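You operate a simulated robot arm through the tools that you are given. There is no shell and no other tool. Be economical: measure what you need, move in short steps, check, and stop when the job is done.

Carry out the task below with a simulated robot arm. There is one attempt and no reset: what you move stays moved.

## Task
When the spinner stops, put its two tubes in the grey rack, shut the hood and dial to 0.

The check looks at the end state, three seconds after you hand in, the way a careful person would. Anything else that was tipped, shoved, dropped, spilled or broken makes it a failure.

## Robot
A 6-joint arm with a two-finger parallel gripper, fixed in place. Base frame: the origin is at the foot of the arm, x ahead of it, y to its left, z up; the work surface is at about z = 0. Readings come in m, rad, newtons and seconds.
With the tool pointing down near the work surface it reaches from about 0.14 to 0.58 m from the base axis. Its first joint turns from -1.152 to 1.152 rad. Payload 2.1 kg.
The TCP is the grasp point between the finger pads, 0.03 m short of the fingertips. In the tool frame z runs along the fingers and y along their closing line. Largest opening 0.094 m; finger width 0.028, thickness 0.01; the body of the gripper, 0.05 by 0.096 m, starts 0.055 m behind the TCP.
Orientation is told as [roll, pitch, yaw] about the base's x, y, z axes, in that order, counted from this pose: with the fingers straight down and closing along the base's y, the tool's x points along the base's -x, its y along +y and its z along -z.

## Interface
- The arm moves only by the tool send_rows. Its argument "moves" is a list of rows, each a list of 7 numbers: the shift along the base's x, y, z in m, then the turn, a rotation vector about the base's x, y, z in rad, then the gripper command, from -1 (fully open) to 1 (shut), values between in proportion. In form: [[tx, ty, tz, wx, wy, wz, gripper], ...]. A call has 1 to 10 rows; each row shifts and turns the commanded pose from where the row before left it. Rows are played at 5 a second. More than 0.05 m and 0.15 rad between two rows, or a gripper value outside its range, and nothing of the call is played. A pose out of reach is approached as far as the arm can. The call stops where the force on the tool passes 70 N (or 10 N more than at its start, if that is more) or the arm is blocked; 0.2 s more then pass. The fingers move at their own pace (about 0.072 m/s each) and stop on an object; they squeeze with about 27 N. The grip force told is the motor's: it shows also when the fingers shut on nothing. Time passes only in rows, and 0.2 s behind the last, so rows that do not move let the fingers close. It gives the time, the measured TCP pose, the force on the tool (base axes), the opening and the grip force at its end, in the units of the frame above (readings bear some noise), with the torque about the TCP (base axes, N m) and any sound that the robot's microphone picked up.
- Cameras (640 x 400 px; columns grow to the right, rows downward): "scene" is fixed at [0.055, -0.3658, 0.4973]; the picture's right is [0.80, -0.60, 0.00], its down [-0.27, -0.35, -0.90] and it looks along [0.54, 0.72, -0.44] (base axes); focal length 304 px, centre (320, 200). "wrist" rides on the gripper at [0.076, 0.014, -0.102] in the tool frame; the picture's right is [-0.18, 0.98, 0.00], its down [-0.75, -0.14, -0.64] and it looks along [-0.63, -0.12, 0.77] (tool axes); focal length 243 px, centre (320, 200). There is no depth. A picture from a camera that has moved, and an enlarged one, comes with that camera's place and axes in the base frame and with its lens.
- camera(camera): a new picture of that camera. No time passes.
- enlarge(camera, box): a new picture of the part [left, top, right, bottom] of that camera's present view, enlarged. No time passes.
- close_job(): hands the job in; it is judged then, once.

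Work in short steps. Places have to be worked out from the pictures, the camera data and where the tool is seen: move nearer, look again, correct. Check each grasp and each placing, and mend what went wrong. You have 120 turns and 84 pictures in all, those below and enlarged ones among them. Open the gripper and draw the arm clear of the work before you hand the job in, unless the task says otherwise; then end with one line.

The tools are called after "Emit:" as name(argument=value, ...) on one line, values as JSON. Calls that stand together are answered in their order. send_rows: Moves the arm, as the interface text tells. Its arguments: {"type":"object","properties":{"moves":{"type":"array"}},"required":["moves"]} The other tools are called the same way: camera (camera) takes a picture; enlarge (camera, box) takes an enlarged picture of a part of a camera's view; close_job () hands the job in.

At the start:

```text
time: 0.0
eef_pos: [0.2649, -0.038, 0.3423]
tool_rot: [-0.001, -0.001, 0.0]
contact_force: [-0.7, 0.3, 0.1]
torque: [-0.02, 0.02, -0.01]
grip_width: 0.0943
grip_force: 0.0
```

scene: 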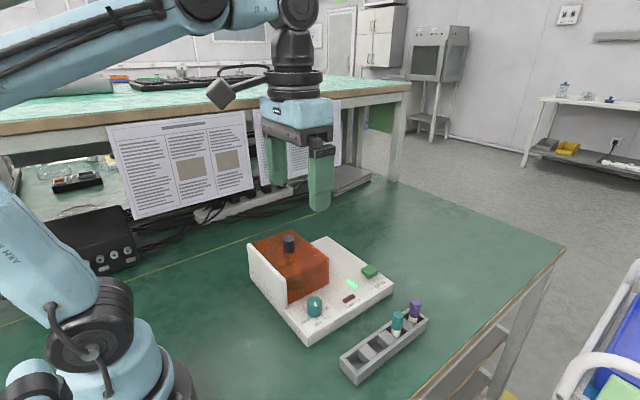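
wrist: 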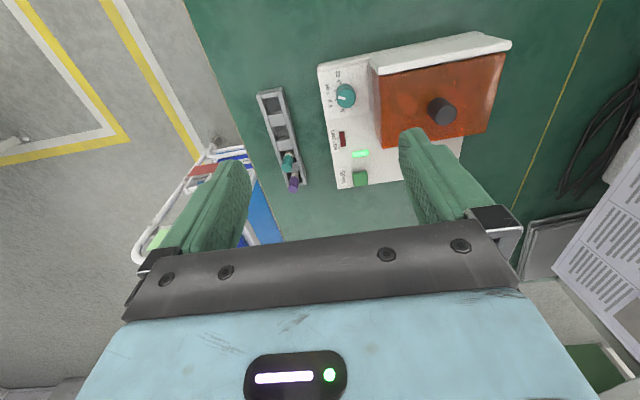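

I'll look closer at the device and the rack first.

Emit:
enlarge(camera="scene", box=[230, 220, 440, 390])

Emit:
enlarge(camera="wrist", box=[240, 20, 520, 195])

```text
2.35 times, centred on (335, 305) of scene
camera zoom: at [0.055, -0.3658, 0.4973], right [0.8, -0.6, 0.0], down [-0.27, -0.35, -0.9], along [0.54, 0.72, -0.44], focal length 716 px, centre (285, -47)
```

zoom: 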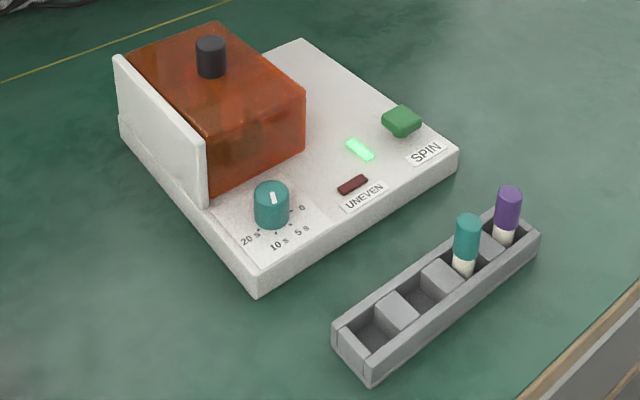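

```text
2.29 times, centred on (380, 108) of wrist
camera zoom: at [0.189, -0.0242, 0.4461], right [0.18, 0.98, 0.0], down [0.75, -0.14, 0.64], along [0.63, -0.12, -0.77], focal length 555 px, centre (183, 411)
```

zoom: 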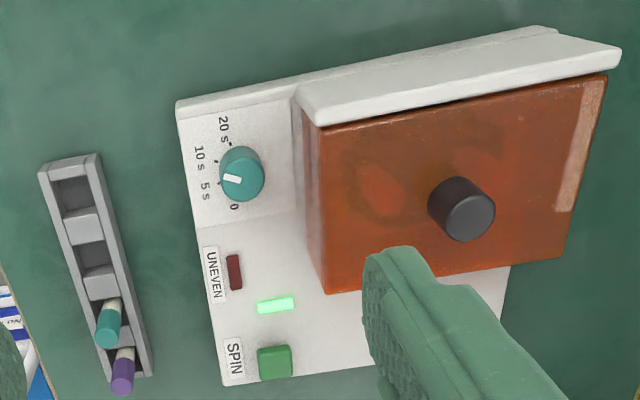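

The green light is lit, so it may still be spinning. I'll hold still for a few seconds and listen.

Emit:
send_rows(moves=[[0, 0, 0, 0, 0, 0, -1], [0, 0, 0, 0, 0, 0, -1], [0, 0, 0, 0, 0, 0, -1], [0, 0, 0, 0, 0, 0, -1], [0, 0, 0, 0, 0, 0, -1], [0, 0, 0, 0, 0, 0, -1], [0, 0, 0, 0, 0, 0, -1], [0, 0, 0, 0, 0, 0, -1], [0, 0, 0, 0, 0, 0, -1], [0, 0, 0, 0, 0, 0, -1]])

```text
time: 2.2
eef_pos: [0.2645, -0.0381, 0.3429]
tool_rot: [0.001, 0.001, 0.0]
contact_force: [-0.8, -0.1, -0.1]
torque: [0.0, 0.02, -0.01]
grip_width: 0.094
grip_force: 0.1
```

No sound yet. I'll wait on and then look.

Emit:
send_rows(moves=[[0, 0, 0, 0, 0, 0, -1], [0, 0, 0, 0, 0, 0, -1], [0, 0, 0, 0, 0, 0, -1], [0, 0, 0, 0, 0, 0, -1], [0, 0, 0, 0, 0, 0, -1], [0, 0, 0, 0, 0, 0, -1], [0, 0, 0, 0, 0, 0, -1], [0, 0, 0, 0, 0, 0, -1], [0, 0, 0, 0, 0, 0, -1], [0, 0, 0, 0, 0, 0, -1]])

Emit:
enlarge(camera="wrist", box=[240, 20, 520, 195])

```text
time: 4.4
eef_pos: [0.265, -0.037, 0.3438]
tool_rot: [-0.001, 0.0, 0.001]
contact_force: [-1.2, 0.8, 0.2]
torque: [-0.03, -0.04, 0.01]
grip_width: 0.094
grip_force: 0.0
```

```text
2.29 times, centred on (380, 108) of wrist
camera zoom: at [0.189, -0.0242, 0.4461], right [0.18, 0.98, 0.0], down [0.75, -0.14, 0.64], along [0.63, -0.12, -0.77], focal length 555 px, centre (183, 411)
```

zoom: 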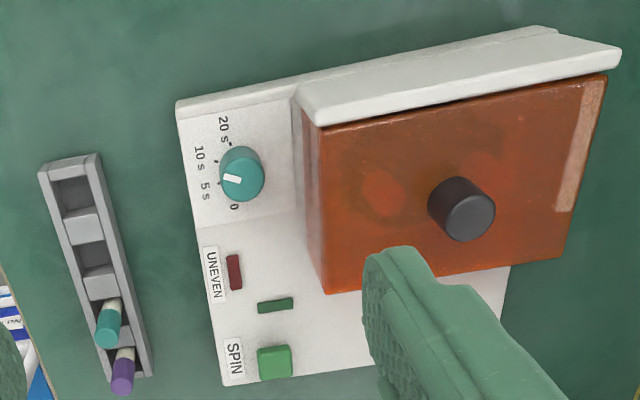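

The light is off, so it has stopped. I put the knob of the hood at about (0.322, 0.102, top 0.14). I'll move above it and look again.

Emit:
send_rows(moves=[[0.0116, 0.028, -0.02, 0, 0, 0, -1], [0.0116, 0.028, -0.02, 0, 0, 0, -1], [0.0116, 0.028, -0.02, 0, 0, 0, -1], [0.0116, 0.028, -0.02, 0, 0, 0, -1], [0.0116, 0.028, -0.02, 0, 0, 0, -1]])

Emit:
camera(camera="wrist")

Emit:
enlarge(camera="scene", box=[230, 160, 440, 330])

```text
time: 5.6
eef_pos: [0.3212, 0.1047, 0.2442]
tool_rot: [0.001, 0.001, -0.001]
contact_force: [0.2, 0.9, 0.4]
torque: [-0.02, 0.0, -0.01]
grip_width: 0.0941
grip_force: 0.1
```

```text
78 pictures are left
camera wrist: at [0.245, 0.1186, 0.3467], right [0.18, 0.98, 0.0], down [0.75, -0.14, 0.64], along [0.63, -0.12, -0.77], focal length 243 px, centre (320, 200)
```

wrist: 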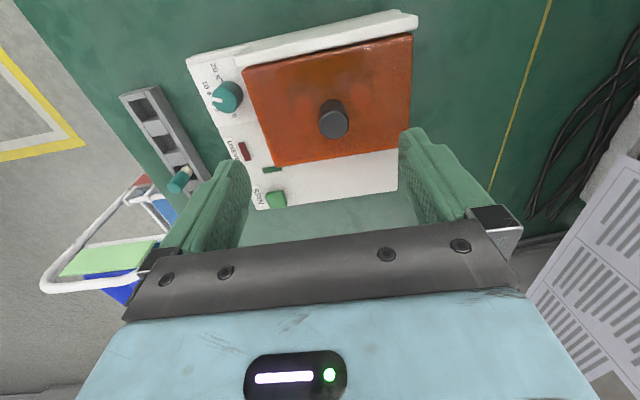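

```text
2.35 times, centred on (335, 245) of scene
camera zoom: at [0.055, -0.3658, 0.4973], right [0.8, -0.6, 0.0], down [-0.27, -0.35, -0.9], along [0.54, 0.72, -0.44], focal length 716 px, centre (285, 94)
```

zoom: 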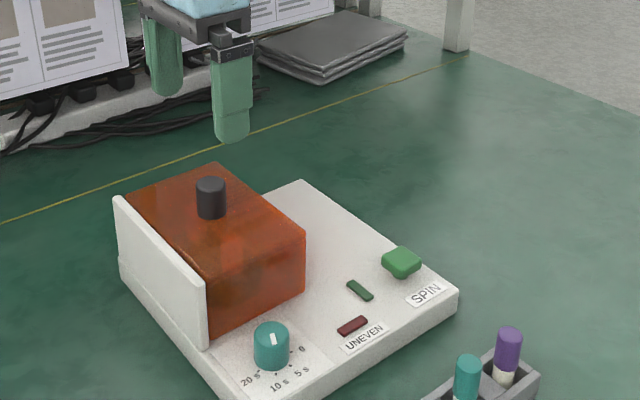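

Knob is at about (0.324, 0.112). I'll descend around it in stages.

Emit:
send_rows(moves=[[0.002, 0.007, -0.03, 0, 0, 0, -1], [0, 0, -0.03, 0, 0, 0, -1], [0, 0, -0.02, 0, 0, 0, -1], [0, 0, -0.01, 0, 0, 0, -1]])

Emit:
camera(camera="wrist")

Emit:
enlarge(camera="scene", box=[230, 160, 440, 330])

```text
time: 6.6
eef_pos: [0.3239, 0.1104, 0.1537]
tool_rot: [-0.001, 0.0, -0.002]
contact_force: [-0.6, -0.6, -0.4]
torque: [0.0, 0.04, 0.03]
grip_width: 0.0941
grip_force: 0.2
```

```text
76 pictures are left
camera wrist: at [0.2481, 0.1239, 0.2562], right [0.18, 0.98, 0.0], down [0.75, -0.14, 0.64], along [0.63, -0.12, -0.77], focal length 243 px, centre (320, 200)
```

wrist: 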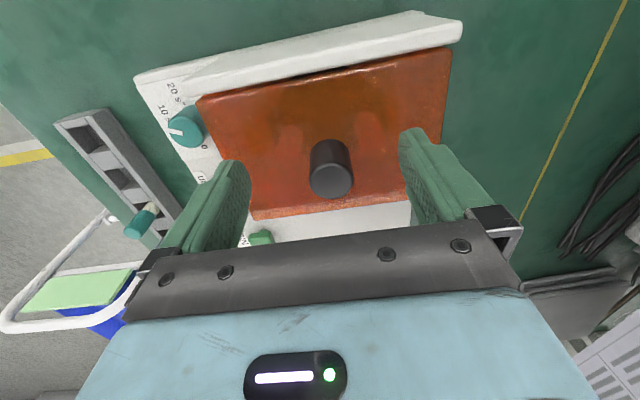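

```text
2.35 times, centred on (335, 245) of scene
camera zoom: at [0.055, -0.3658, 0.4973], right [0.8, -0.6, 0.0], down [-0.27, -0.35, -0.9], along [0.54, 0.72, -0.44], focal length 716 px, centre (285, 94)
```

zoom: 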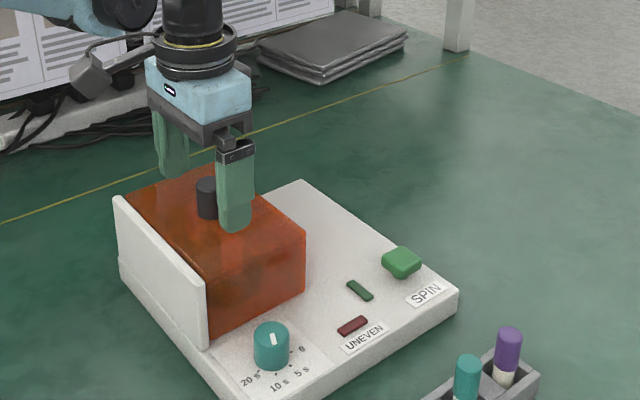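

Knob lies between the fingers, a few mm further out. I'll correct, lower 1 cm and close.

Emit:
send_rows(moves=[[0.005, 0.003, -0.01, 0, 0, 0, -1], [0, 0, 0, 0, 0, 0, 0.2], [0, 0, 0, 0, 0, 0, 0.6], [0, 0, 0, 0, 0, 0, 0.8], [0, 0, 0, 0, 0, 0, 1], [0, 0, 0, 0, 0, 0, 1], [0, 0, 0, 0, 0, 0, 1]])

Emit:
enlarge(camera="scene", box=[230, 160, 440, 330])

```text
time: 8.2
eef_pos: [0.3289, 0.1155, 0.1432]
tool_rot: [0.008, -0.002, 0.0]
contact_force: [3.3, 31.8, -12.8]
torque: [-0.24, -0.63, 0.33]
grip_width: 0.0273
grip_force: 44.8
```

```text
2.35 times, centred on (335, 245) of scene
camera zoom: at [0.0551, -0.3658, 0.4973], right [0.8, -0.6, 0.0], down [-0.27, -0.35, -0.9], along [0.54, 0.72, -0.44], focal length 716 px, centre (285, 94)
```

zoom: 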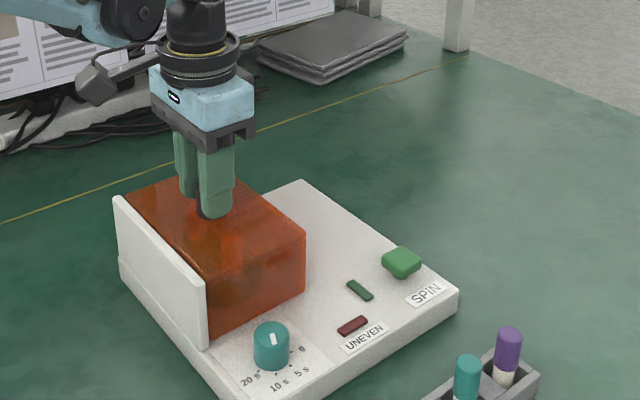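

Gripped (27 mm), with a side load of about 32 N. I'll ease the command 3 mm in +y, then check the load.

Emit:
send_rows(moves=[[0, 0.003, 0, 0, 0, 0, 1], [0, 0, 0, 0, 0, 0, 1]])

```text
time: 8.8
eef_pos: [0.3288, 0.1157, 0.1436]
tool_rot: [0.0, 0.0, -0.002]
contact_force: [9.0, 16.7, -29.8]
torque: [-0.09, 0.17, -0.08]
grip_width: 0.0273
grip_force: 45.1
```

Side load halved. Now a small trial lift to see how the hood moves.

Emit:
send_rows(moves=[[0, 0.002, 0.004, 0, 0, 0, 1], [0, 0, 0.004, 0, 0, 0, 1]])

Emit:
enlarge(camera="scene", box=[230, 160, 440, 330])

```text
time: 9.4
eef_pos: [0.3286, 0.1154, 0.1505]
tool_rot: [-0.007, 0.004, -0.002]
contact_force: [-1.4, -18.3, -37.3]
torque: [0.04, 0.55, -0.14]
grip_width: 0.0275
grip_force: 44.5
```

```text
2.35 times, centred on (335, 245) of scene
camera zoom: at [0.0551, -0.3658, 0.4973], right [0.8, -0.6, 0.0], down [-0.27, -0.35, -0.9], along [0.54, 0.72, -0.44], focal length 716 px, centre (285, 94)
```

zoom: 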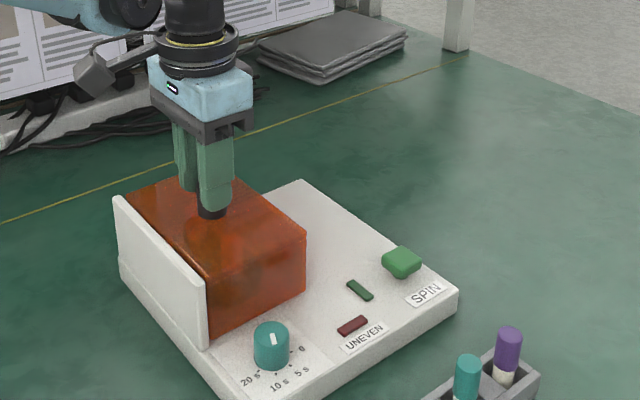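

The pads slid up the knob and the hood did not rise. I'll release, rise and inspect the hood for a hinge, slide or latch.

Emit:
send_rows(moves=[[0, 0, 0, 0, 0, 0, 0], [0, 0, 0, 0, 0, 0, -1], [0, 0, 0, 0, 0, 0, -1], [-0.04, -0.04, 0.03, 0, 0, 0, -1], [-0.04, -0.03, 0.02, 0, 0, 0, -1], [-0.02, -0.03, 0, 0, 0, 0, -1]])

Emit:
camera(camera="wrist")

Emit:
enlarge(camera="scene", box=[240, 220, 350, 310])

```text
refused: row 4 steps farther than a row can; nothing moved
```

```text
72 pictures are left
camera wrist: at [0.2537, 0.1302, 0.2539], right [0.19, 0.98, -0.01], down [0.76, -0.14, 0.64], along [0.63, -0.13, -0.77], focal length 243 px, centre (320, 200)
```

wrist: 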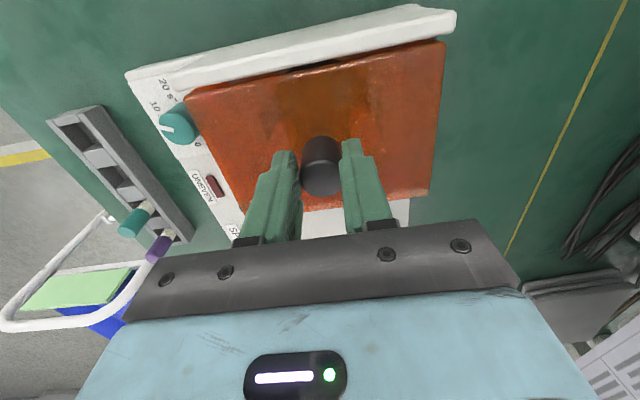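

```text
4.44 times, centred on (295, 265) of scene
camera zoom: at [0.0551, -0.3658, 0.4973], right [0.8, -0.6, 0.0], down [-0.27, -0.35, -0.9], along [0.54, 0.72, -0.44], focal length 1352 px, centre (431, -89)
```

zoom: 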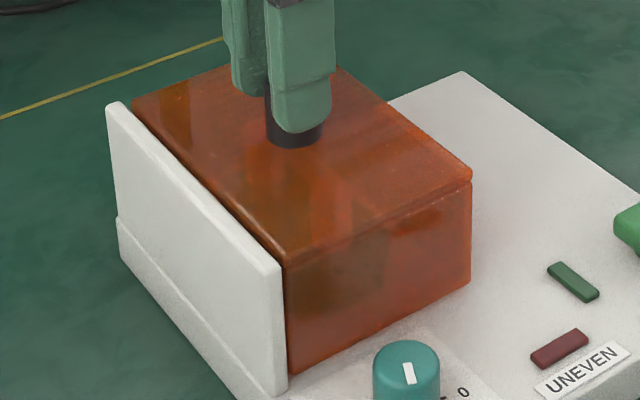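

There seems to be a seam below the top face and a dark spot by the wall. I'll enlarge those.

Emit:
enlarge(camera="wrist", box=[160, 0, 460, 190])

Emit:
enlarge(camera="scene", box=[270, 235, 340, 290])

```text
2.11 times, centred on (310, 95) of wrist
camera zoom: at [0.2537, 0.1302, 0.2539], right [0.19, 0.98, -0.01], down [0.76, -0.14, 0.64], along [0.63, -0.13, -0.77], focal length 511 px, centre (341, 421)
```

zoom: 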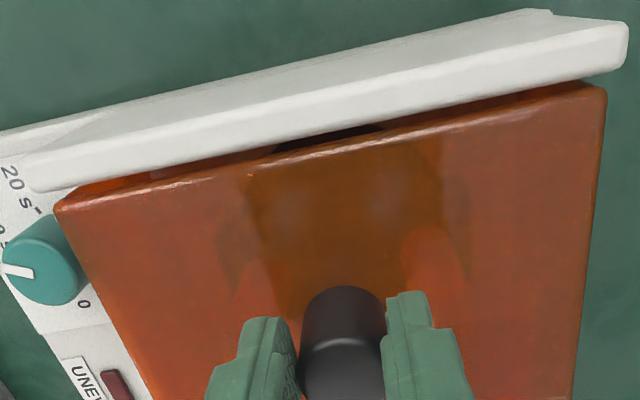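

```text
7.27 times, centred on (305, 262) of scene
camera zoom: at [0.0551, -0.3658, 0.4973], right [0.8, -0.6, 0.0], down [-0.27, -0.35, -0.9], along [0.54, 0.72, -0.44], focal length 2213 px, centre (429, -254)
```

zoom: 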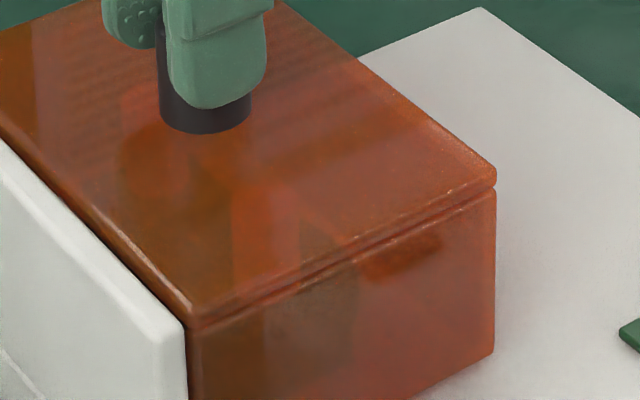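

The hood looks like a box with its -x side closed by the white wall, so it may slide toward +x. I'll regrip the knob lower and try a small push in +x.

Emit:
send_rows(moves=[[0, -0.002, -0.004, 0, 0, 0, 0], [0, 0, 0, 0, 0, 0, -0.2], [0, 0, -0.007, 0, 0, 0, -0.2], [0, 0, 0, 0, 0, 0, 1], [0, 0, 0, 0, 0, 0, 1], [0, 0, 0, 0, 0, 0, 1]])

Emit:
send_rows(moves=[[0.003, 0, 0, 0, 0, 0, 1], [0.003, 0, 0, 0, 0, 0, 1], [0, 0, 0, 0, 0, 0, 1]])

```text
time: 10.8
eef_pos: [0.3294, 0.1151, 0.1408]
tool_rot: [-0.002, 0.001, 0.0]
contact_force: [0.5, -7.9, 11.5]
torque: [0.44, -0.02, 0.01]
grip_width: 0.0276
grip_force: 44.6
```

```text
time: 11.6
eef_pos: [0.3354, 0.1154, 0.1409]
tool_rot: [0.0, 0.001, 0.001]
contact_force: [-1.3, -7.2, 25.7]
torque: [0.2, 0.04, -0.24]
grip_width: 0.0275
grip_force: 45.6
```

It moved 6 mm in x with almost no force. I'll check whether the hood came along.

Emit:
enlarge(camera="scene", box=[240, 220, 350, 310])

```text
4.44 times, centred on (295, 265) of scene
camera zoom: at [0.0549, -0.3658, 0.4973], right [0.8, -0.6, 0.0], down [-0.27, -0.35, -0.9], along [0.54, 0.72, -0.44], focal length 1352 px, centre (431, -89)
```

zoom: 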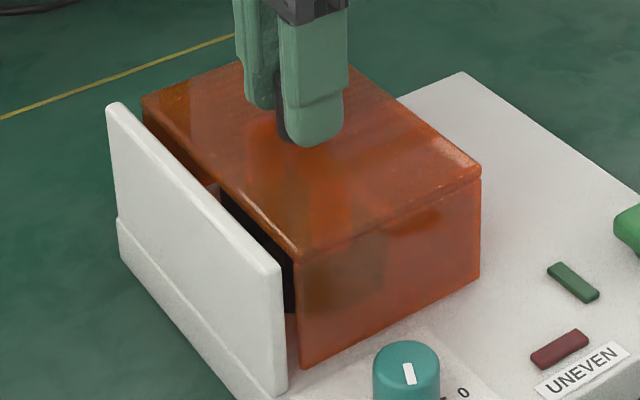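

The hood slides in +x. I'll slide it further in small steps, easing the downward load.

Emit:
send_rows(moves=[[0.01, 0.001, 0.002, 0, 0, 0, 1], [0.01, 0, 0, 0, 0, 0, 1], [0.01, 0, 0, 0, 0, 0, 1], [0.01, 0, 0, 0, 0, 0, 1], [0.01, 0, 0, 0, 0, 0, 1], [0, 0, 0, 0, 0, 0, 1]])

Emit:
camera(camera="scene")

```text
time: 13.0
eef_pos: [0.385, 0.1144, 0.1417]
tool_rot: [-0.005, 0.0, -0.001]
contact_force: [0.4, -23.9, -37.4]
torque: [0.28, 0.5, -0.13]
grip_width: 0.0273
grip_force: 45.4
```

```text
67 pictures are left
```

scene: 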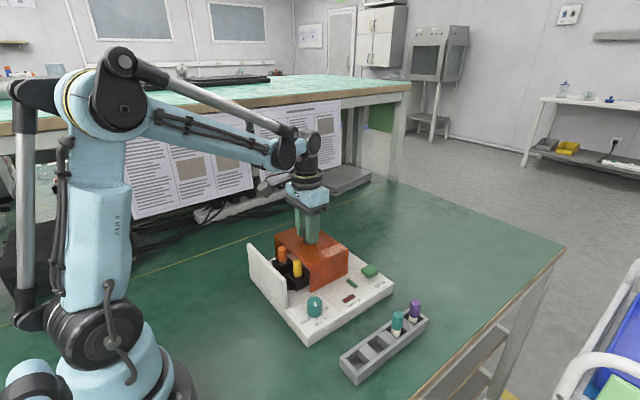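

Two tubes (orange and yellow caps) appear. I'll relieve the stresses and slide on.

Emit:
send_rows(moves=[[0.008, -0.003, -0.002, 0, 0, 0, 1], [0.01, 0, 0, 0, 0, 0, 1], [0.01, 0, 0, 0, 0, 0, 1], [0.01, 0, 0, 0, 0, 0, 1], [0, 0, 0, 0, 0, 0, 1]])

Emit:
camera(camera="scene")

```text
time: 14.2
eef_pos: [0.4243, 0.1147, 0.1406]
tool_rot: [0.004, -0.002, 0.003]
contact_force: [-1.0, 15.6, 49.8]
torque: [-0.51, -0.6, 0.15]
grip_width: 0.0274
grip_force: 44.6
```

```text
66 pictures are left
```

scene: 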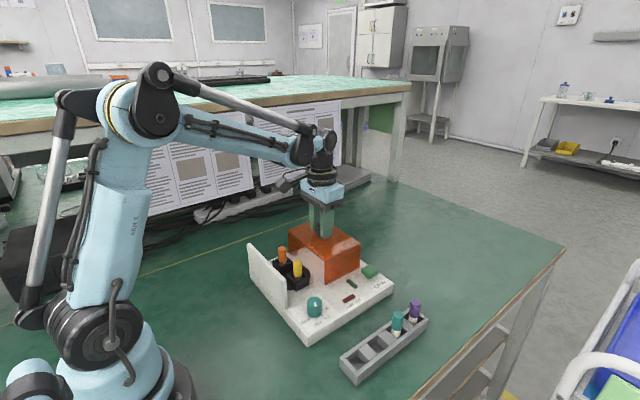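

Tubes are exposed. I'll ease z and slide slightly more until the stop, if there is one.

Emit:
send_rows(moves=[[0.006, 0.002, 0.001, 0, 0, 0, 1], [0.006, 0, 0, 0, 0, 0, 1], [0, 0, 0, 0, 0, 0, 1]])

Emit:
enlarge(camera="scene", box=[235, 200, 435, 360])

```text
time: 15.0
eef_pos: [0.4351, 0.1147, 0.1419]
tool_rot: [0.0, 0.005, 0.0]
contact_force: [-19.1, 16.0, 24.1]
torque: [-0.9, -0.29, 0.32]
grip_width: 0.0271
grip_force: 44.8
```

```text
2.50 times, centred on (335, 280) of scene
camera zoom: at [0.0549, -0.3658, 0.4973], right [0.8, -0.6, 0.0], down [-0.27, -0.35, -0.9], along [0.54, 0.72, -0.44], focal length 761 px, centre (282, 0)
```

zoom: 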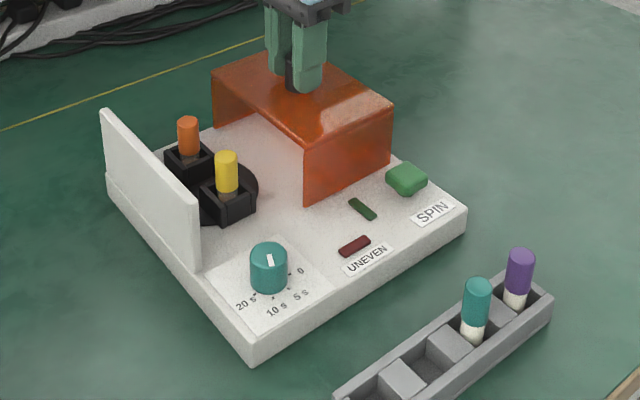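

The stop is reached. I'll back off, release and rise straight up, then look at the rotor.

Emit:
send_rows(moves=[[-0.003, 0.003, 0, 0, 0, 0, 1], [0, 0, 0, 0, 0, 0, 0], [0, 0, 0, 0, 0, 0, -0.5], [0, 0, 0.03, 0, 0, 0, -0.5], [0, 0, 0.04, 0, 0, 0, -0.5], [0, 0, 0.04, 0, 0, 0, -1], [-0.04, -0.01, 0.02, 0, 0, 0, -1], [-0.045, -0.01, 0, 0, 0, 0, -1], [-0.045, -0.01, 0, 0, 0, 0, -1]])

Emit:
camera(camera="wrist")

Emit:
enlarge(camera="scene", box=[235, 220, 435, 380])

```text
time: 17.0
eef_pos: [0.3036, 0.0853, 0.2727]
tool_rot: [0.0, 0.0, -0.001]
contact_force: [0.6, 0.0, 0.2]
torque: [-0.01, -0.02, 0.03]
grip_width: 0.0939
grip_force: 0.0
```

```text
64 pictures are left
camera wrist: at [0.2274, 0.0999, 0.3752], right [0.18, 0.98, 0.0], down [0.75, -0.14, 0.64], along [0.63, -0.12, -0.77], focal length 243 px, centre (320, 200)
```

wrist: 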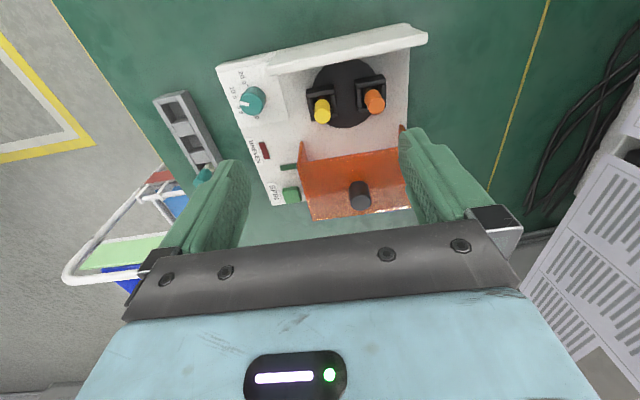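

```text
2.50 times, centred on (335, 300) of scene
camera zoom: at [0.0551, -0.3658, 0.4973], right [0.8, -0.6, 0.0], down [-0.27, -0.35, -0.9], along [0.54, 0.72, -0.44], focal length 761 px, centre (282, -50)
```

zoom: 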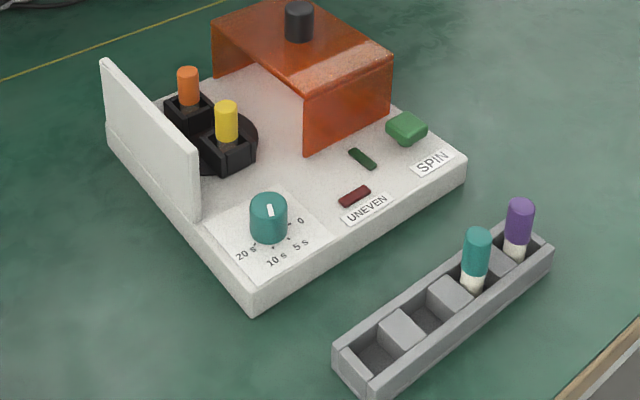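

Rotor tubes: yellow near (0.332, 0.083), orange near (0.332, 0.147), tops about z 0.09. I'll go above the yellow one with the gripper half open and look.

Emit:
send_rows(moves=[[0.009, -0.001, -0.03, 0, 0, 0, -0.2], [0.009, -0.001, -0.04, 0, 0, 0, -0.2], [0.009, 0, -0.04, 0, 0, 0, -0.2], [0, 0, -0.02, 0, 0, 0, -0.2], [0, 0, 0, 0, 0, 0, -0.2]])

Emit:
camera(camera="wrist")

Emit:
enlarge(camera="scene", box=[240, 200, 380, 310])

```text
time: 18.2
eef_pos: [0.3332, 0.0838, 0.1409]
tool_rot: [0.0, 0.001, 0.0]
contact_force: [0.8, 0.7, -0.4]
torque: [-0.02, 0.0, 0.02]
grip_width: 0.0566
grip_force: 0.0
```

```text
62 pictures are left
camera wrist: at [0.2562, 0.0982, 0.2435], right [0.18, 0.98, 0.0], down [0.75, -0.14, 0.64], along [0.63, -0.12, -0.77], focal length 243 px, centre (320, 200)
```

wrist: 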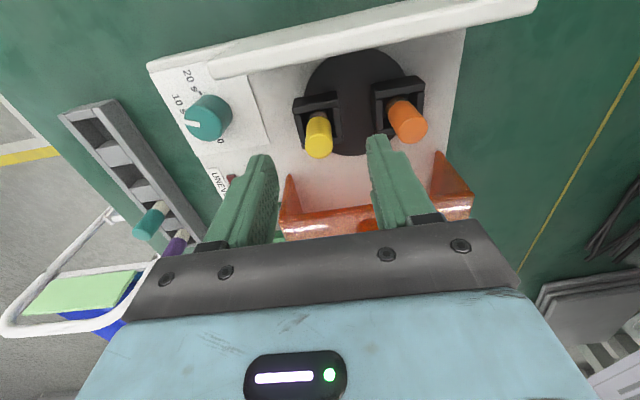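

```text
3.64 times, centred on (310, 255) of scene
camera zoom: at [0.055, -0.3658, 0.4973], right [0.8, -0.6, 0.0], down [-0.27, -0.35, -0.9], along [0.54, 0.72, -0.44], focal length 1106 px, centre (356, 0)
```

zoom: 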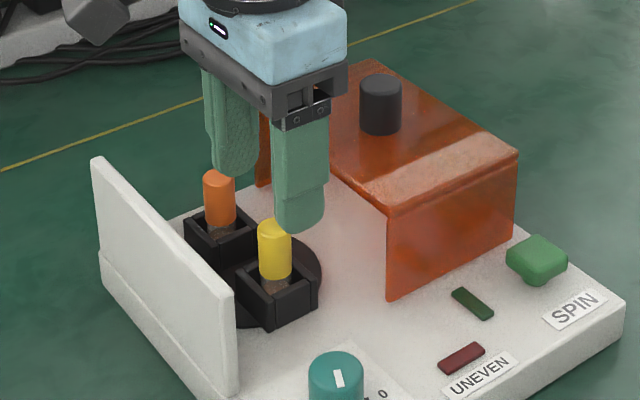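

Alignment is good. I'll lower to TCP z≈0.093 so the tips overlap the cap, and close.

Emit:
send_rows(moves=[[0, -0.0005, -0.025, 0, 0, 0, -0.2], [0, 0, -0.015, 0, 0, 0, -0.2], [0, 0, -0.008, 0, 0, 0, -0.2], [0, 0, 0, 0, 0, 0, 0.3], [0, 0, 0, 0, 0, 0, 0.6], [0, 0, 0, 0, 0, 0, 1], [0, 0, 0, 0, 0, 0, 1]])

Emit:
enlarge(camera="scene", box=[240, 200, 380, 310])

```text
time: 19.8
eef_pos: [0.3322, 0.0837, 0.0927]
tool_rot: [0.0, 0.0, 0.0]
contact_force: [-0.4, -0.3, 1.3]
torque: [-0.03, 0.0, -0.01]
grip_width: 0.0188
grip_force: 27.2
```

```text
3.64 times, centred on (310, 255) of scene
camera zoom: at [0.055, -0.3658, 0.4973], right [0.8, -0.6, 0.0], down [-0.27, -0.35, -0.9], along [0.54, 0.72, -0.44], focal length 1106 px, centre (356, 0)
```

zoom: 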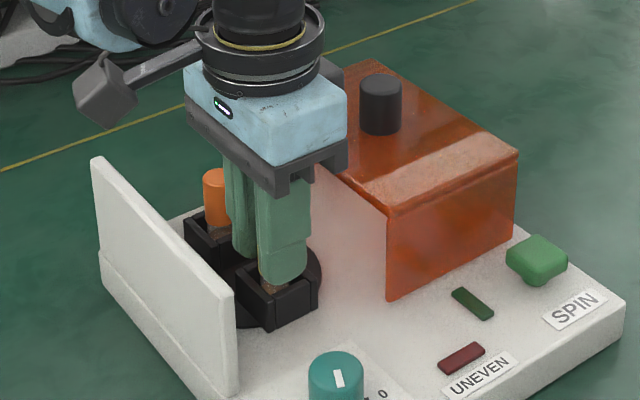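

Cap is gripped (18.8 mm) with little side load. Lifting straight up.

Emit:
send_rows(moves=[[0, 0, 0.01, 0, 0, 0, 1], [0, 0, 0.015, 0, 0, 0, 1], [0, 0, 0.025, 0, 0, 0, 1], [0, 0, 0.03, 0, 0, 0, 1], [0, 0, 0.03, 0, 0, 0, 1]])

Emit:
enlarge(camera="scene", box=[240, 150, 440, 310])

```text
time: 21.0
eef_pos: [0.3311, 0.0838, 0.206]
tool_rot: [0.0, -0.001, 0.0]
contact_force: [0.2, 0.3, 0.2]
torque: [0.02, -0.02, -0.02]
grip_width: 0.0186
grip_force: 26.8
```

```text
2.50 times, centred on (340, 230) of scene
camera zoom: at [0.055, -0.3658, 0.4973], right [0.8, -0.6, 0.0], down [-0.27, -0.35, -0.9], along [0.54, 0.72, -0.44], focal length 761 px, centre (270, 125)
```

zoom: 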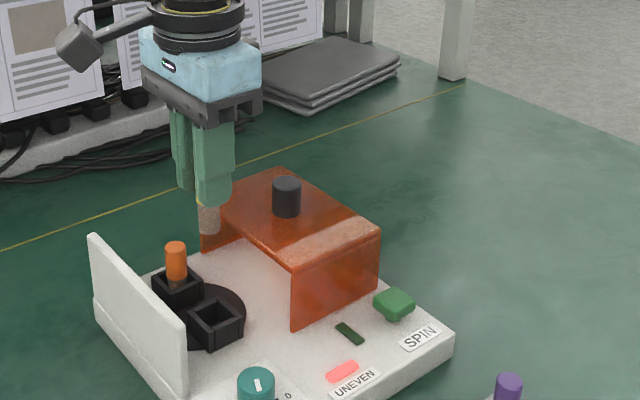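

Yellow tube is out (the UNEVEN lamp lit, as only one tube remains). I'll carry it over the rack, then look.

Emit:
send_rows(moves=[[0.004, -0.035, 0, 0, 0, 0, 1], [0.005, -0.035, 0, 0, 0, 0, 1], [0.005, -0.035, 0, 0, 0, 0, 1], [0.005, -0.035, 0, 0, 0, 0, 1], [0.005, -0.035, 0, 0, 0, 0, 1], [0.005, -0.035, -0.02, 0, 0, 0, 1], [0, 0, -0.03, 0, 0, 0, 1]])

Emit:
camera(camera="wrist")

Emit:
enlarge(camera="scene", box=[320, 240, 460, 390])

```text
time: 22.6
eef_pos: [0.3588, -0.1224, 0.1533]
tool_rot: [0.001, -0.001, -0.002]
contact_force: [-1.0, 1.1, -0.6]
torque: [-0.03, 0.0, -0.04]
grip_width: 0.0189
grip_force: 27.6
```

```text
58 pictures are left
camera wrist: at [0.2826, -0.1086, 0.2558], right [0.18, 0.98, 0.0], down [0.75, -0.14, 0.64], along [0.63, -0.12, -0.77], focal length 243 px, centre (320, 200)
```

wrist: 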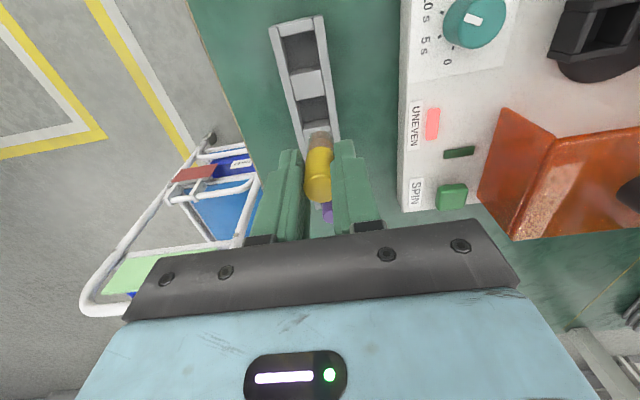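

```text
2.67 times, centred on (390, 315) of scene
camera zoom: at [0.055, -0.3658, 0.4973], right [0.8, -0.6, 0.0], down [-0.27, -0.35, -0.9], along [0.54, 0.72, -0.44], focal length 812 px, centre (133, -107)
```

zoom: 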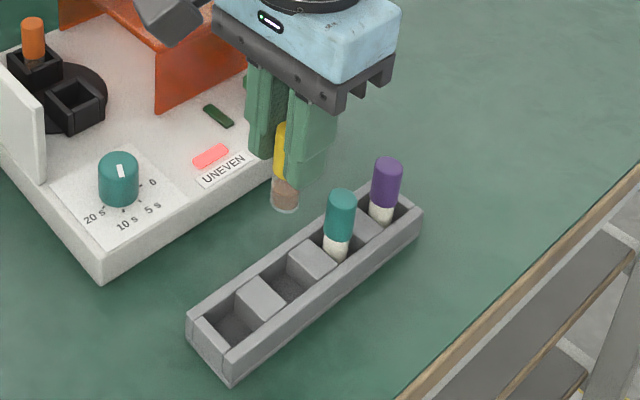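

Rack runs along x with y centre about -0.130; second slot is at x≈0.362. I'll align and lower until the tube bottom is just above the rim, then check.

Emit:
send_rows(moves=[[0.003, -0.0075, -0.015, 0, 0, 0, 1], [0, 0, -0.015, 0, 0, 0, 1], [0, 0, -0.01, 0, 0, 0, 1], [0, 0, 0, 0, 0, 0, 1]])

Emit:
enlarge(camera="wrist", box=[220, 20, 420, 220])

Emit:
enlarge(camera="scene", box=[330, 280, 440, 390])

```text
time: 23.6
eef_pos: [0.3624, -0.1327, 0.1133]
tool_rot: [0.0, 0.0, 0.0]
contact_force: [-0.1, 0.7, 0.0]
torque: [-0.03, 0.02, -0.03]
grip_width: 0.0189
grip_force: 27.1
```

```text
2.00 times, centred on (320, 120) of wrist
camera zoom: at [0.2868, -0.1185, 0.2162], right [0.18, 0.98, 0.0], down [0.75, -0.14, 0.64], along [0.63, -0.12, -0.77], focal length 485 px, centre (320, 360)
```

zoom: 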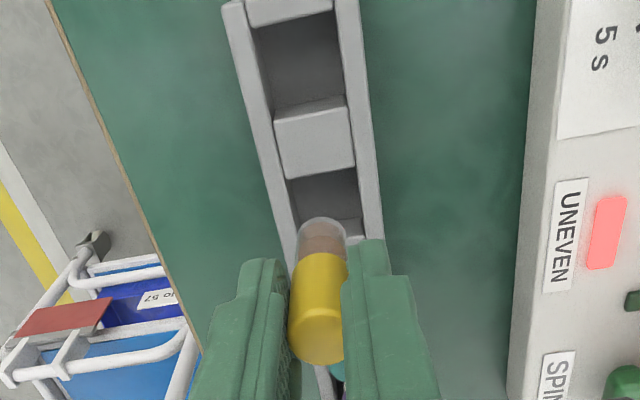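

```text
3.64 times, centred on (385, 335) of scene
camera zoom: at [0.055, -0.3658, 0.4973], right [0.8, -0.6, 0.0], down [-0.27, -0.35, -0.9], along [0.54, 0.72, -0.44], focal length 1106 px, centre (84, -291)
```

zoom: 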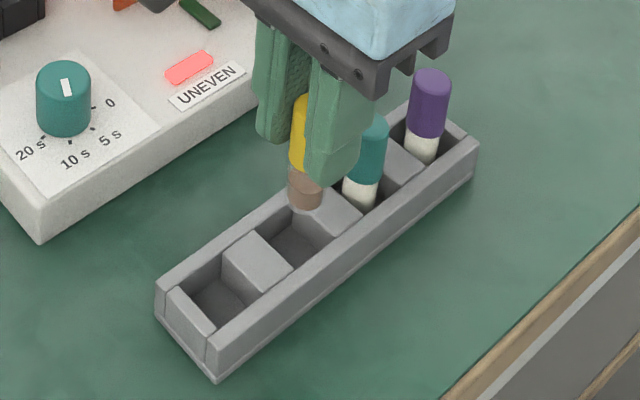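

Slot 2 centre comes out at (0.363, -0.130). I'll correct by 2 mm and lower in steps, watching the force.

Emit:
send_rows(moves=[[0.001, 0.0025, 0, 0, 0, 0, 1], [0, 0, -0.01, 0, 0, 0, 1], [0, 0, -0.01, 0, 0, 0, 1], [0, 0, -0.006, 0, 0, 0, 1], [0, 0, 0, 0, 0, 0, 1]])

Emit:
enlarge(camera="wrist", box=[220, 20, 420, 220])

Emit:
enlarge(camera="scene", box=[330, 280, 440, 390])

```text
time: 24.8
eef_pos: [0.3622, -0.1298, 0.0876]
tool_rot: [0.0, 0.0, 0.001]
contact_force: [0.3, -0.2, -0.3]
torque: [0.01, 0.0, 0.0]
grip_width: 0.0188
grip_force: 26.9
```

```text
2.00 times, centred on (320, 120) of wrist
camera zoom: at [0.2868, -0.1165, 0.1904], right [0.18, 0.98, 0.0], down [0.75, -0.14, 0.64], along [0.63, -0.12, -0.77], focal length 485 px, centre (320, 360)
```

zoom: 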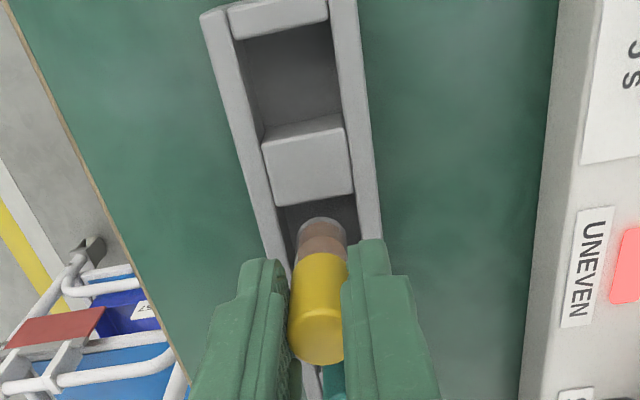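

```text
3.64 times, centred on (385, 335) of scene
camera zoom: at [0.055, -0.3658, 0.4973], right [0.8, -0.6, 0.0], down [-0.27, -0.35, -0.9], along [0.54, 0.72, -0.44], focal length 1106 px, centre (84, -291)
```

zoom: 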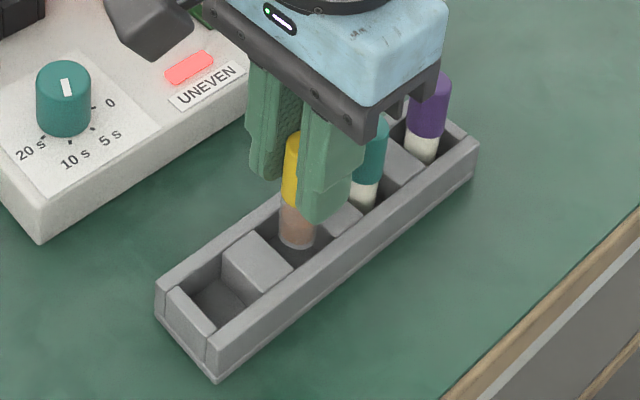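

Tube is entering the slot centrally. Lowering on with small steps until it touches.

Emit:
send_rows(moves=[[0, 0, -0.006, 0, 0, 0, 1], [0, 0, -0.005, 0, 0, 0, 1], [0, 0, -0.004, 0, 0, 0, 1]])

Emit:
enlarge(camera="scene", box=[330, 280, 440, 390])

```text
time: 25.6
eef_pos: [0.3607, -0.1294, 0.0719]
tool_rot: [-0.001, 0.001, -0.002]
contact_force: [0.3, -0.9, -0.4]
torque: [-0.01, -0.01, -0.01]
grip_width: 0.0187
grip_force: 27.9
```

```text
3.64 times, centred on (385, 335) of scene
camera zoom: at [0.055, -0.3658, 0.4973], right [0.8, -0.6, 0.0], down [-0.27, -0.35, -0.9], along [0.54, 0.72, -0.44], focal length 1106 px, centre (84, -291)
```

zoom: 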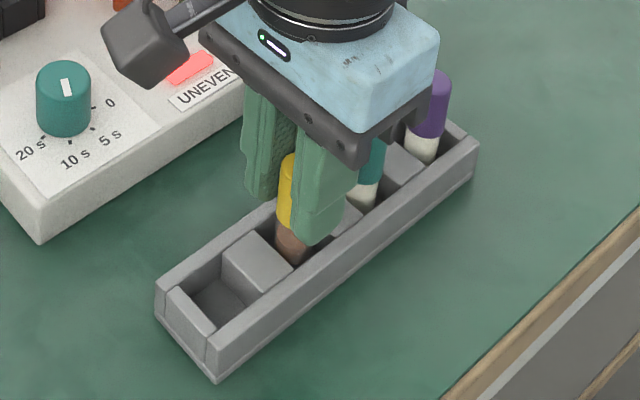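

Emit:
send_rows(moves=[[0.001, 0, -0.003, 0, 0, 0, 1], [0, 0, -0.003, 0, 0, 0, 1], [0, 0, 0, 0, 0, 0, 1]])

Emit:
enlarge(camera="scene", box=[330, 280, 440, 390])

```text
time: 26.4
eef_pos: [0.3644, -0.1294, 0.0671]
tool_rot: [-0.001, 0.0, 0.001]
contact_force: [-0.9, -0.1, 26.0]
torque: [0.01, -0.04, 0.01]
grip_width: 0.0188
grip_force: 27.1
```

```text
3.64 times, centred on (385, 335) of scene
camera zoom: at [0.0549, -0.3658, 0.4973], right [0.8, -0.6, 0.0], down [-0.27, -0.35, -0.9], along [0.54, 0.72, -0.44], focal length 1106 px, centre (84, -291)
```

zoom: 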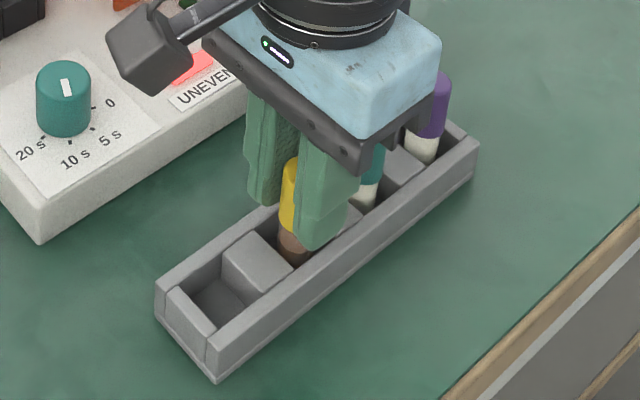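

Bottomed (26 N). I'll ease the load, open moderately and rise straight up.

Emit:
send_rows(moves=[[0, 0, 0.002, 0, 0, 0, 1], [0, 0, 0, 0, 0, 0, 0.3], [0, 0, 0, 0, 0, 0, -0.2], [0, 0, 0, 0, 0, 0, -0.2], [0, 0, 0.03, 0, 0, 0, -0.2], [0, 0, 0.04, 0, 0, 0, -0.2], [0, 0, 0.04, 0, 0, 0, -0.2]])

Emit:
enlarge(camera="scene", box=[240, 240, 440, 390])

```text
time: 28.0
eef_pos: [0.3621, -0.1285, 0.1809]
tool_rot: [0.0, 0.0, 0.0]
contact_force: [0.0, 0.6, -0.6]
torque: [-0.03, 0.02, 0.03]
grip_width: 0.0563
grip_force: 0.0
```

```text
2.67 times, centred on (340, 315) of scene
camera zoom: at [0.055, -0.3658, 0.4973], right [0.8, -0.6, 0.0], down [-0.27, -0.35, -0.9], along [0.54, 0.72, -0.44], focal length 812 px, centre (267, -107)
```

zoom: 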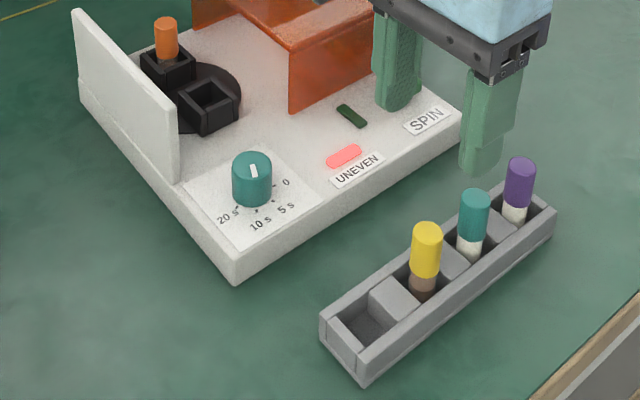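

Yellow stands in the rack. Now over to the orange tube.

Emit:
send_rows(moves=[[-0.0043, 0.0394, 0.01, 0, 0, 0, -0.2], [-0.0043, 0.0394, 0, 0, 0, 0, -0.2], [-0.0043, 0.0394, 0, 0, 0, 0, -0.2], [-0.0043, 0.0394, 0, 0, 0, 0, -0.2], [-0.0043, 0.0394, 0, 0, 0, 0, -0.2], [-0.0043, 0.0394, 0, 0, 0, 0, -0.2], [-0.0043, 0.0394, 0, 0, 0, 0, -0.2], [0, 0, -0.03, 0, 0, 0, -0.2], [0, 0, -0.02, 0, 0, 0, -0.2], [0, 0, 0, 0, 0, 0, -0.2]])

Emit:
camera(camera="wrist")

Emit:
enlarge(camera="scene", box=[240, 200, 380, 310])

```text
time: 30.2
eef_pos: [0.3349, 0.1471, 0.1374]
tool_rot: [0.0, 0.001, 0.0]
contact_force: [0.5, -0.1, 0.5]
torque: [0.01, 0.0, -0.01]
grip_width: 0.0562
grip_force: 0.1
```

```text
49 pictures are left
camera wrist: at [0.2583, 0.161, 0.2405], right [0.18, 0.98, 0.0], down [0.75, -0.14, 0.64], along [0.63, -0.12, -0.77], focal length 243 px, centre (320, 200)
```

wrist: 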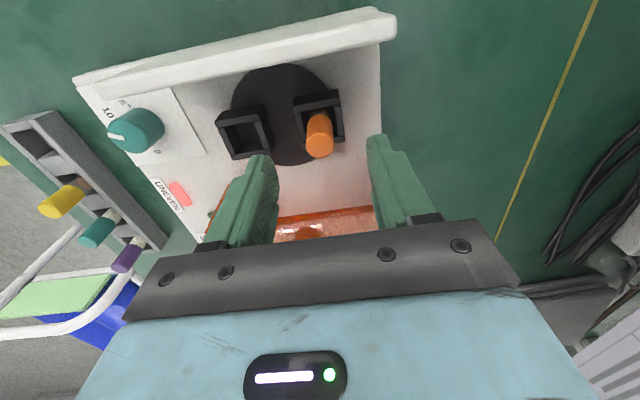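

```text
3.64 times, centred on (310, 255) of scene
camera zoom: at [0.055, -0.3658, 0.4973], right [0.8, -0.6, 0.0], down [-0.27, -0.35, -0.9], along [0.54, 0.72, -0.44], focal length 1106 px, centre (356, 0)
```

zoom: 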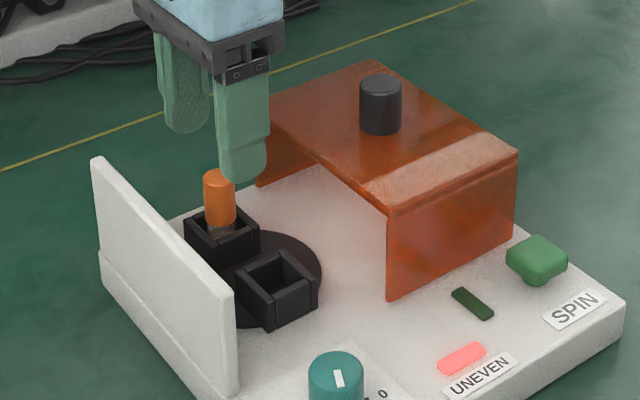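

Same alignment as with the yellow tube. Descend, close and lift.

Emit:
send_rows(moves=[[-0.001, 0.0005, -0.02, 0, 0, 0, -0.2], [0, 0, -0.015, 0, 0, 0, -0.2], [0, 0, -0.0095, 0, 0, 0, -0.2], [0, 0, 0, 0, 0, 0, 0.3], [0, 0, 0, 0, 0, 0, 0.6], [0, 0, 0, 0, 0, 0, 1], [0, 0, 0, 0, 0, 0, 1], [0, 0, 0, 0, 0, 0, 1]])

```text
time: 32.0
eef_pos: [0.3352, 0.1469, 0.0939]
tool_rot: [-0.001, -0.001, 0.001]
contact_force: [-0.7, 0.5, -0.2]
torque: [0.01, -0.01, -0.01]
grip_width: 0.0189
grip_force: 27.5
```

Gripped (18.9 mm), no side load. Lifting.

Emit:
send_rows(moves=[[0, 0, 0.01, 0, 0, 0, 1], [0, 0, 0.015, 0, 0, 0, 1], [0, 0, 0.03, 0, 0, 0, 1], [0, 0, 0.03, 0, 0, 0, 1], [0, 0, 0.03, 0, 0, 0, 1]])

Emit:
enlarge(camera="scene", box=[240, 150, 440, 310])

```text
time: 33.2
eef_pos: [0.3304, 0.1467, 0.2074]
tool_rot: [-0.001, 0.001, 0.0]
contact_force: [0.2, 0.4, 0.7]
torque: [0.01, 0.0, 0.02]
grip_width: 0.0191
grip_force: 26.7
```

```text
2.50 times, centred on (340, 230) of scene
camera zoom: at [0.055, -0.3658, 0.4973], right [0.8, -0.6, 0.0], down [-0.27, -0.35, -0.9], along [0.54, 0.72, -0.44], focal length 761 px, centre (270, 125)
```

zoom: 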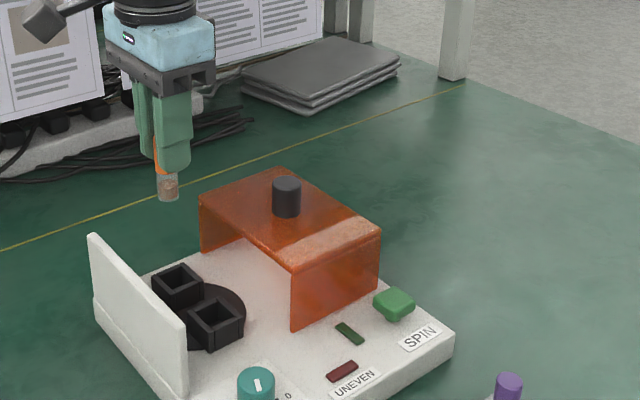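

Orange is out, UNEVEN off. Carry it to the first slot at (0.3145, -0.130).

Emit:
send_rows(moves=[[-0.0023, -0.0396, 0, 0, 0, 0, 1], [-0.0023, -0.0396, 0, 0, 0, 0, 1], [-0.0023, -0.0396, 0, 0, 0, 0, 1], [-0.0023, -0.0396, 0, 0, 0, 0, 1], [-0.0023, -0.0396, 0, 0, 0, 0, 1], [-0.0023, -0.0396, 0, 0, 0, 0, 1], [-0.0023, -0.0396, 0, 0, 0, 0, 1], [0, 0, -0.04, 0, 0, 0, 1], [0, 0, -0.045, 0, 0, 0, 1], [0, 0, 0, 0, 0, 0, 1]])

Emit:
enlarge(camera="wrist", box=[220, 20, 420, 220])

Emit:
enlarge(camera="scene", box=[330, 280, 440, 390])

```text
time: 35.4
eef_pos: [0.3158, -0.1314, 0.1239]
tool_rot: [0.0, 0.0, 0.001]
contact_force: [0.0, -0.8, -1.3]
torque: [0.04, 0.01, -0.01]
grip_width: 0.0187
grip_force: 26.8
```

```text
2.00 times, centred on (320, 120) of wrist
camera zoom: at [0.2394, -0.1169, 0.2258], right [0.18, 0.98, 0.0], down [0.75, -0.14, 0.64], along [0.63, -0.12, -0.77], focal length 485 px, centre (320, 360)
```

zoom: 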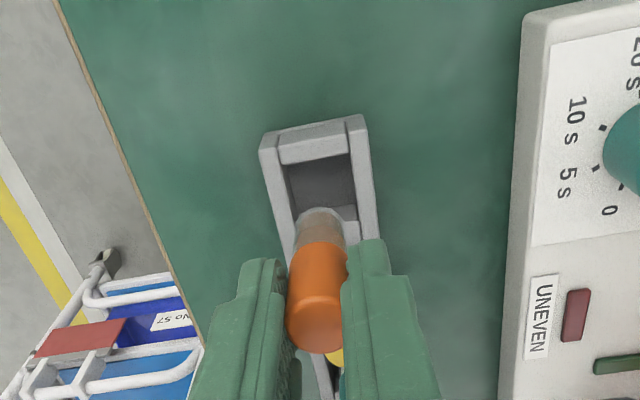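

```text
3.64 times, centred on (385, 335) of scene
camera zoom: at [0.055, -0.3658, 0.4973], right [0.8, -0.6, 0.0], down [-0.27, -0.35, -0.9], along [0.54, 0.72, -0.44], focal length 1106 px, centre (84, -291)
```

zoom: 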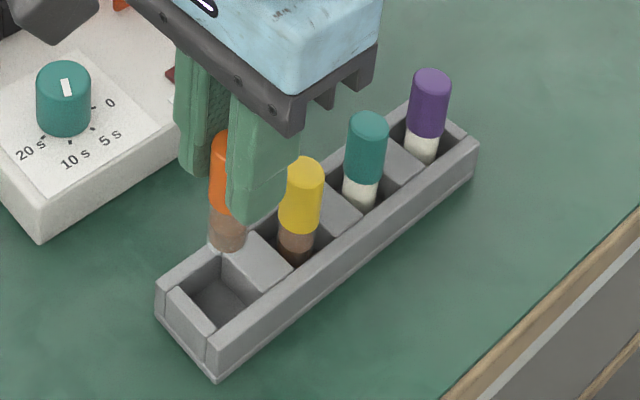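

Slot 1 centre confirmed near (0.314, -0.130). Small correction and descend.

Emit:
send_rows(moves=[[-0.001, 0.001, -0.015, 0, 0, 0, 1], [0, 0, -0.012, 0, 0, 0, 1], [0, 0, -0.01, 0, 0, 0, 1], [0, 0, 0, 0, 0, 0, 1]])

Emit:
enlarge(camera="wrist", box=[220, 20, 420, 220])

Emit:
enlarge(camera="scene", box=[330, 280, 440, 390])

```text
time: 36.4
eef_pos: [0.3141, -0.1295, 0.0854]
tool_rot: [-0.001, 0.0, 0.002]
contact_force: [0.3, 0.1, -0.3]
torque: [-0.04, 0.02, -0.02]
grip_width: 0.0186
grip_force: 26.5
```

```text
2.00 times, centred on (320, 120) of wrist
camera zoom: at [0.2393, -0.1155, 0.1889], right [0.18, 0.98, 0.0], down [0.75, -0.14, 0.64], along [0.63, -0.12, -0.77], focal length 485 px, centre (320, 360)
```

zoom: 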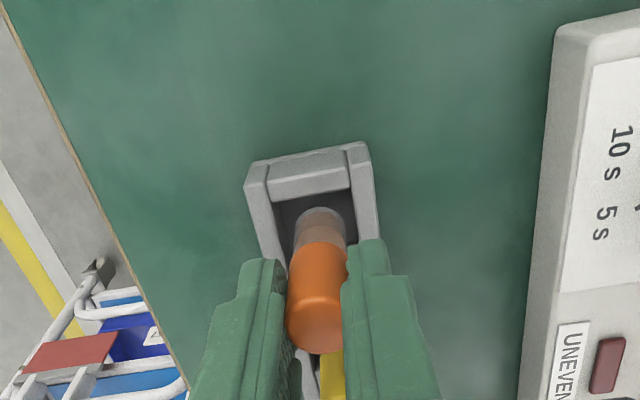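

```text
3.64 times, centred on (385, 335) of scene
camera zoom: at [0.055, -0.3658, 0.4973], right [0.8, -0.6, 0.0], down [-0.27, -0.35, -0.9], along [0.54, 0.72, -0.44], focal length 1106 px, centre (84, -291)
```

zoom: 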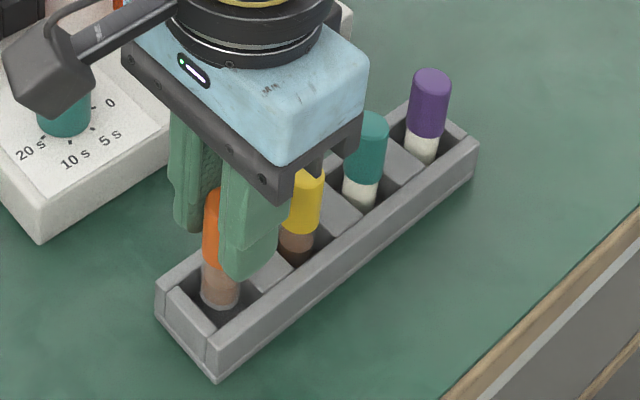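

Well centred. Lower the rest to contact.

Emit:
send_rows(moves=[[0, 0, -0.006, 0, 0, 0, 1], [0, 0, -0.005, 0, 0, 0, 1], [0, 0, -0.003, 0, 0, 0, 1], [0, 0, -0.002, 0, 0, 0, 1], [0, 0, -0.001, 0, 0, 0, 1], [0, 0, 0, 0, 0, 0, 1]])

```text
time: 37.8
eef_pos: [0.3153, -0.1289, 0.0702]
tool_rot: [-0.001, 0.0, 0.001]
contact_force: [0.2, 0.9, 4.4]
torque: [0.04, -0.01, -0.01]
grip_width: 0.0187
grip_force: 26.5
```

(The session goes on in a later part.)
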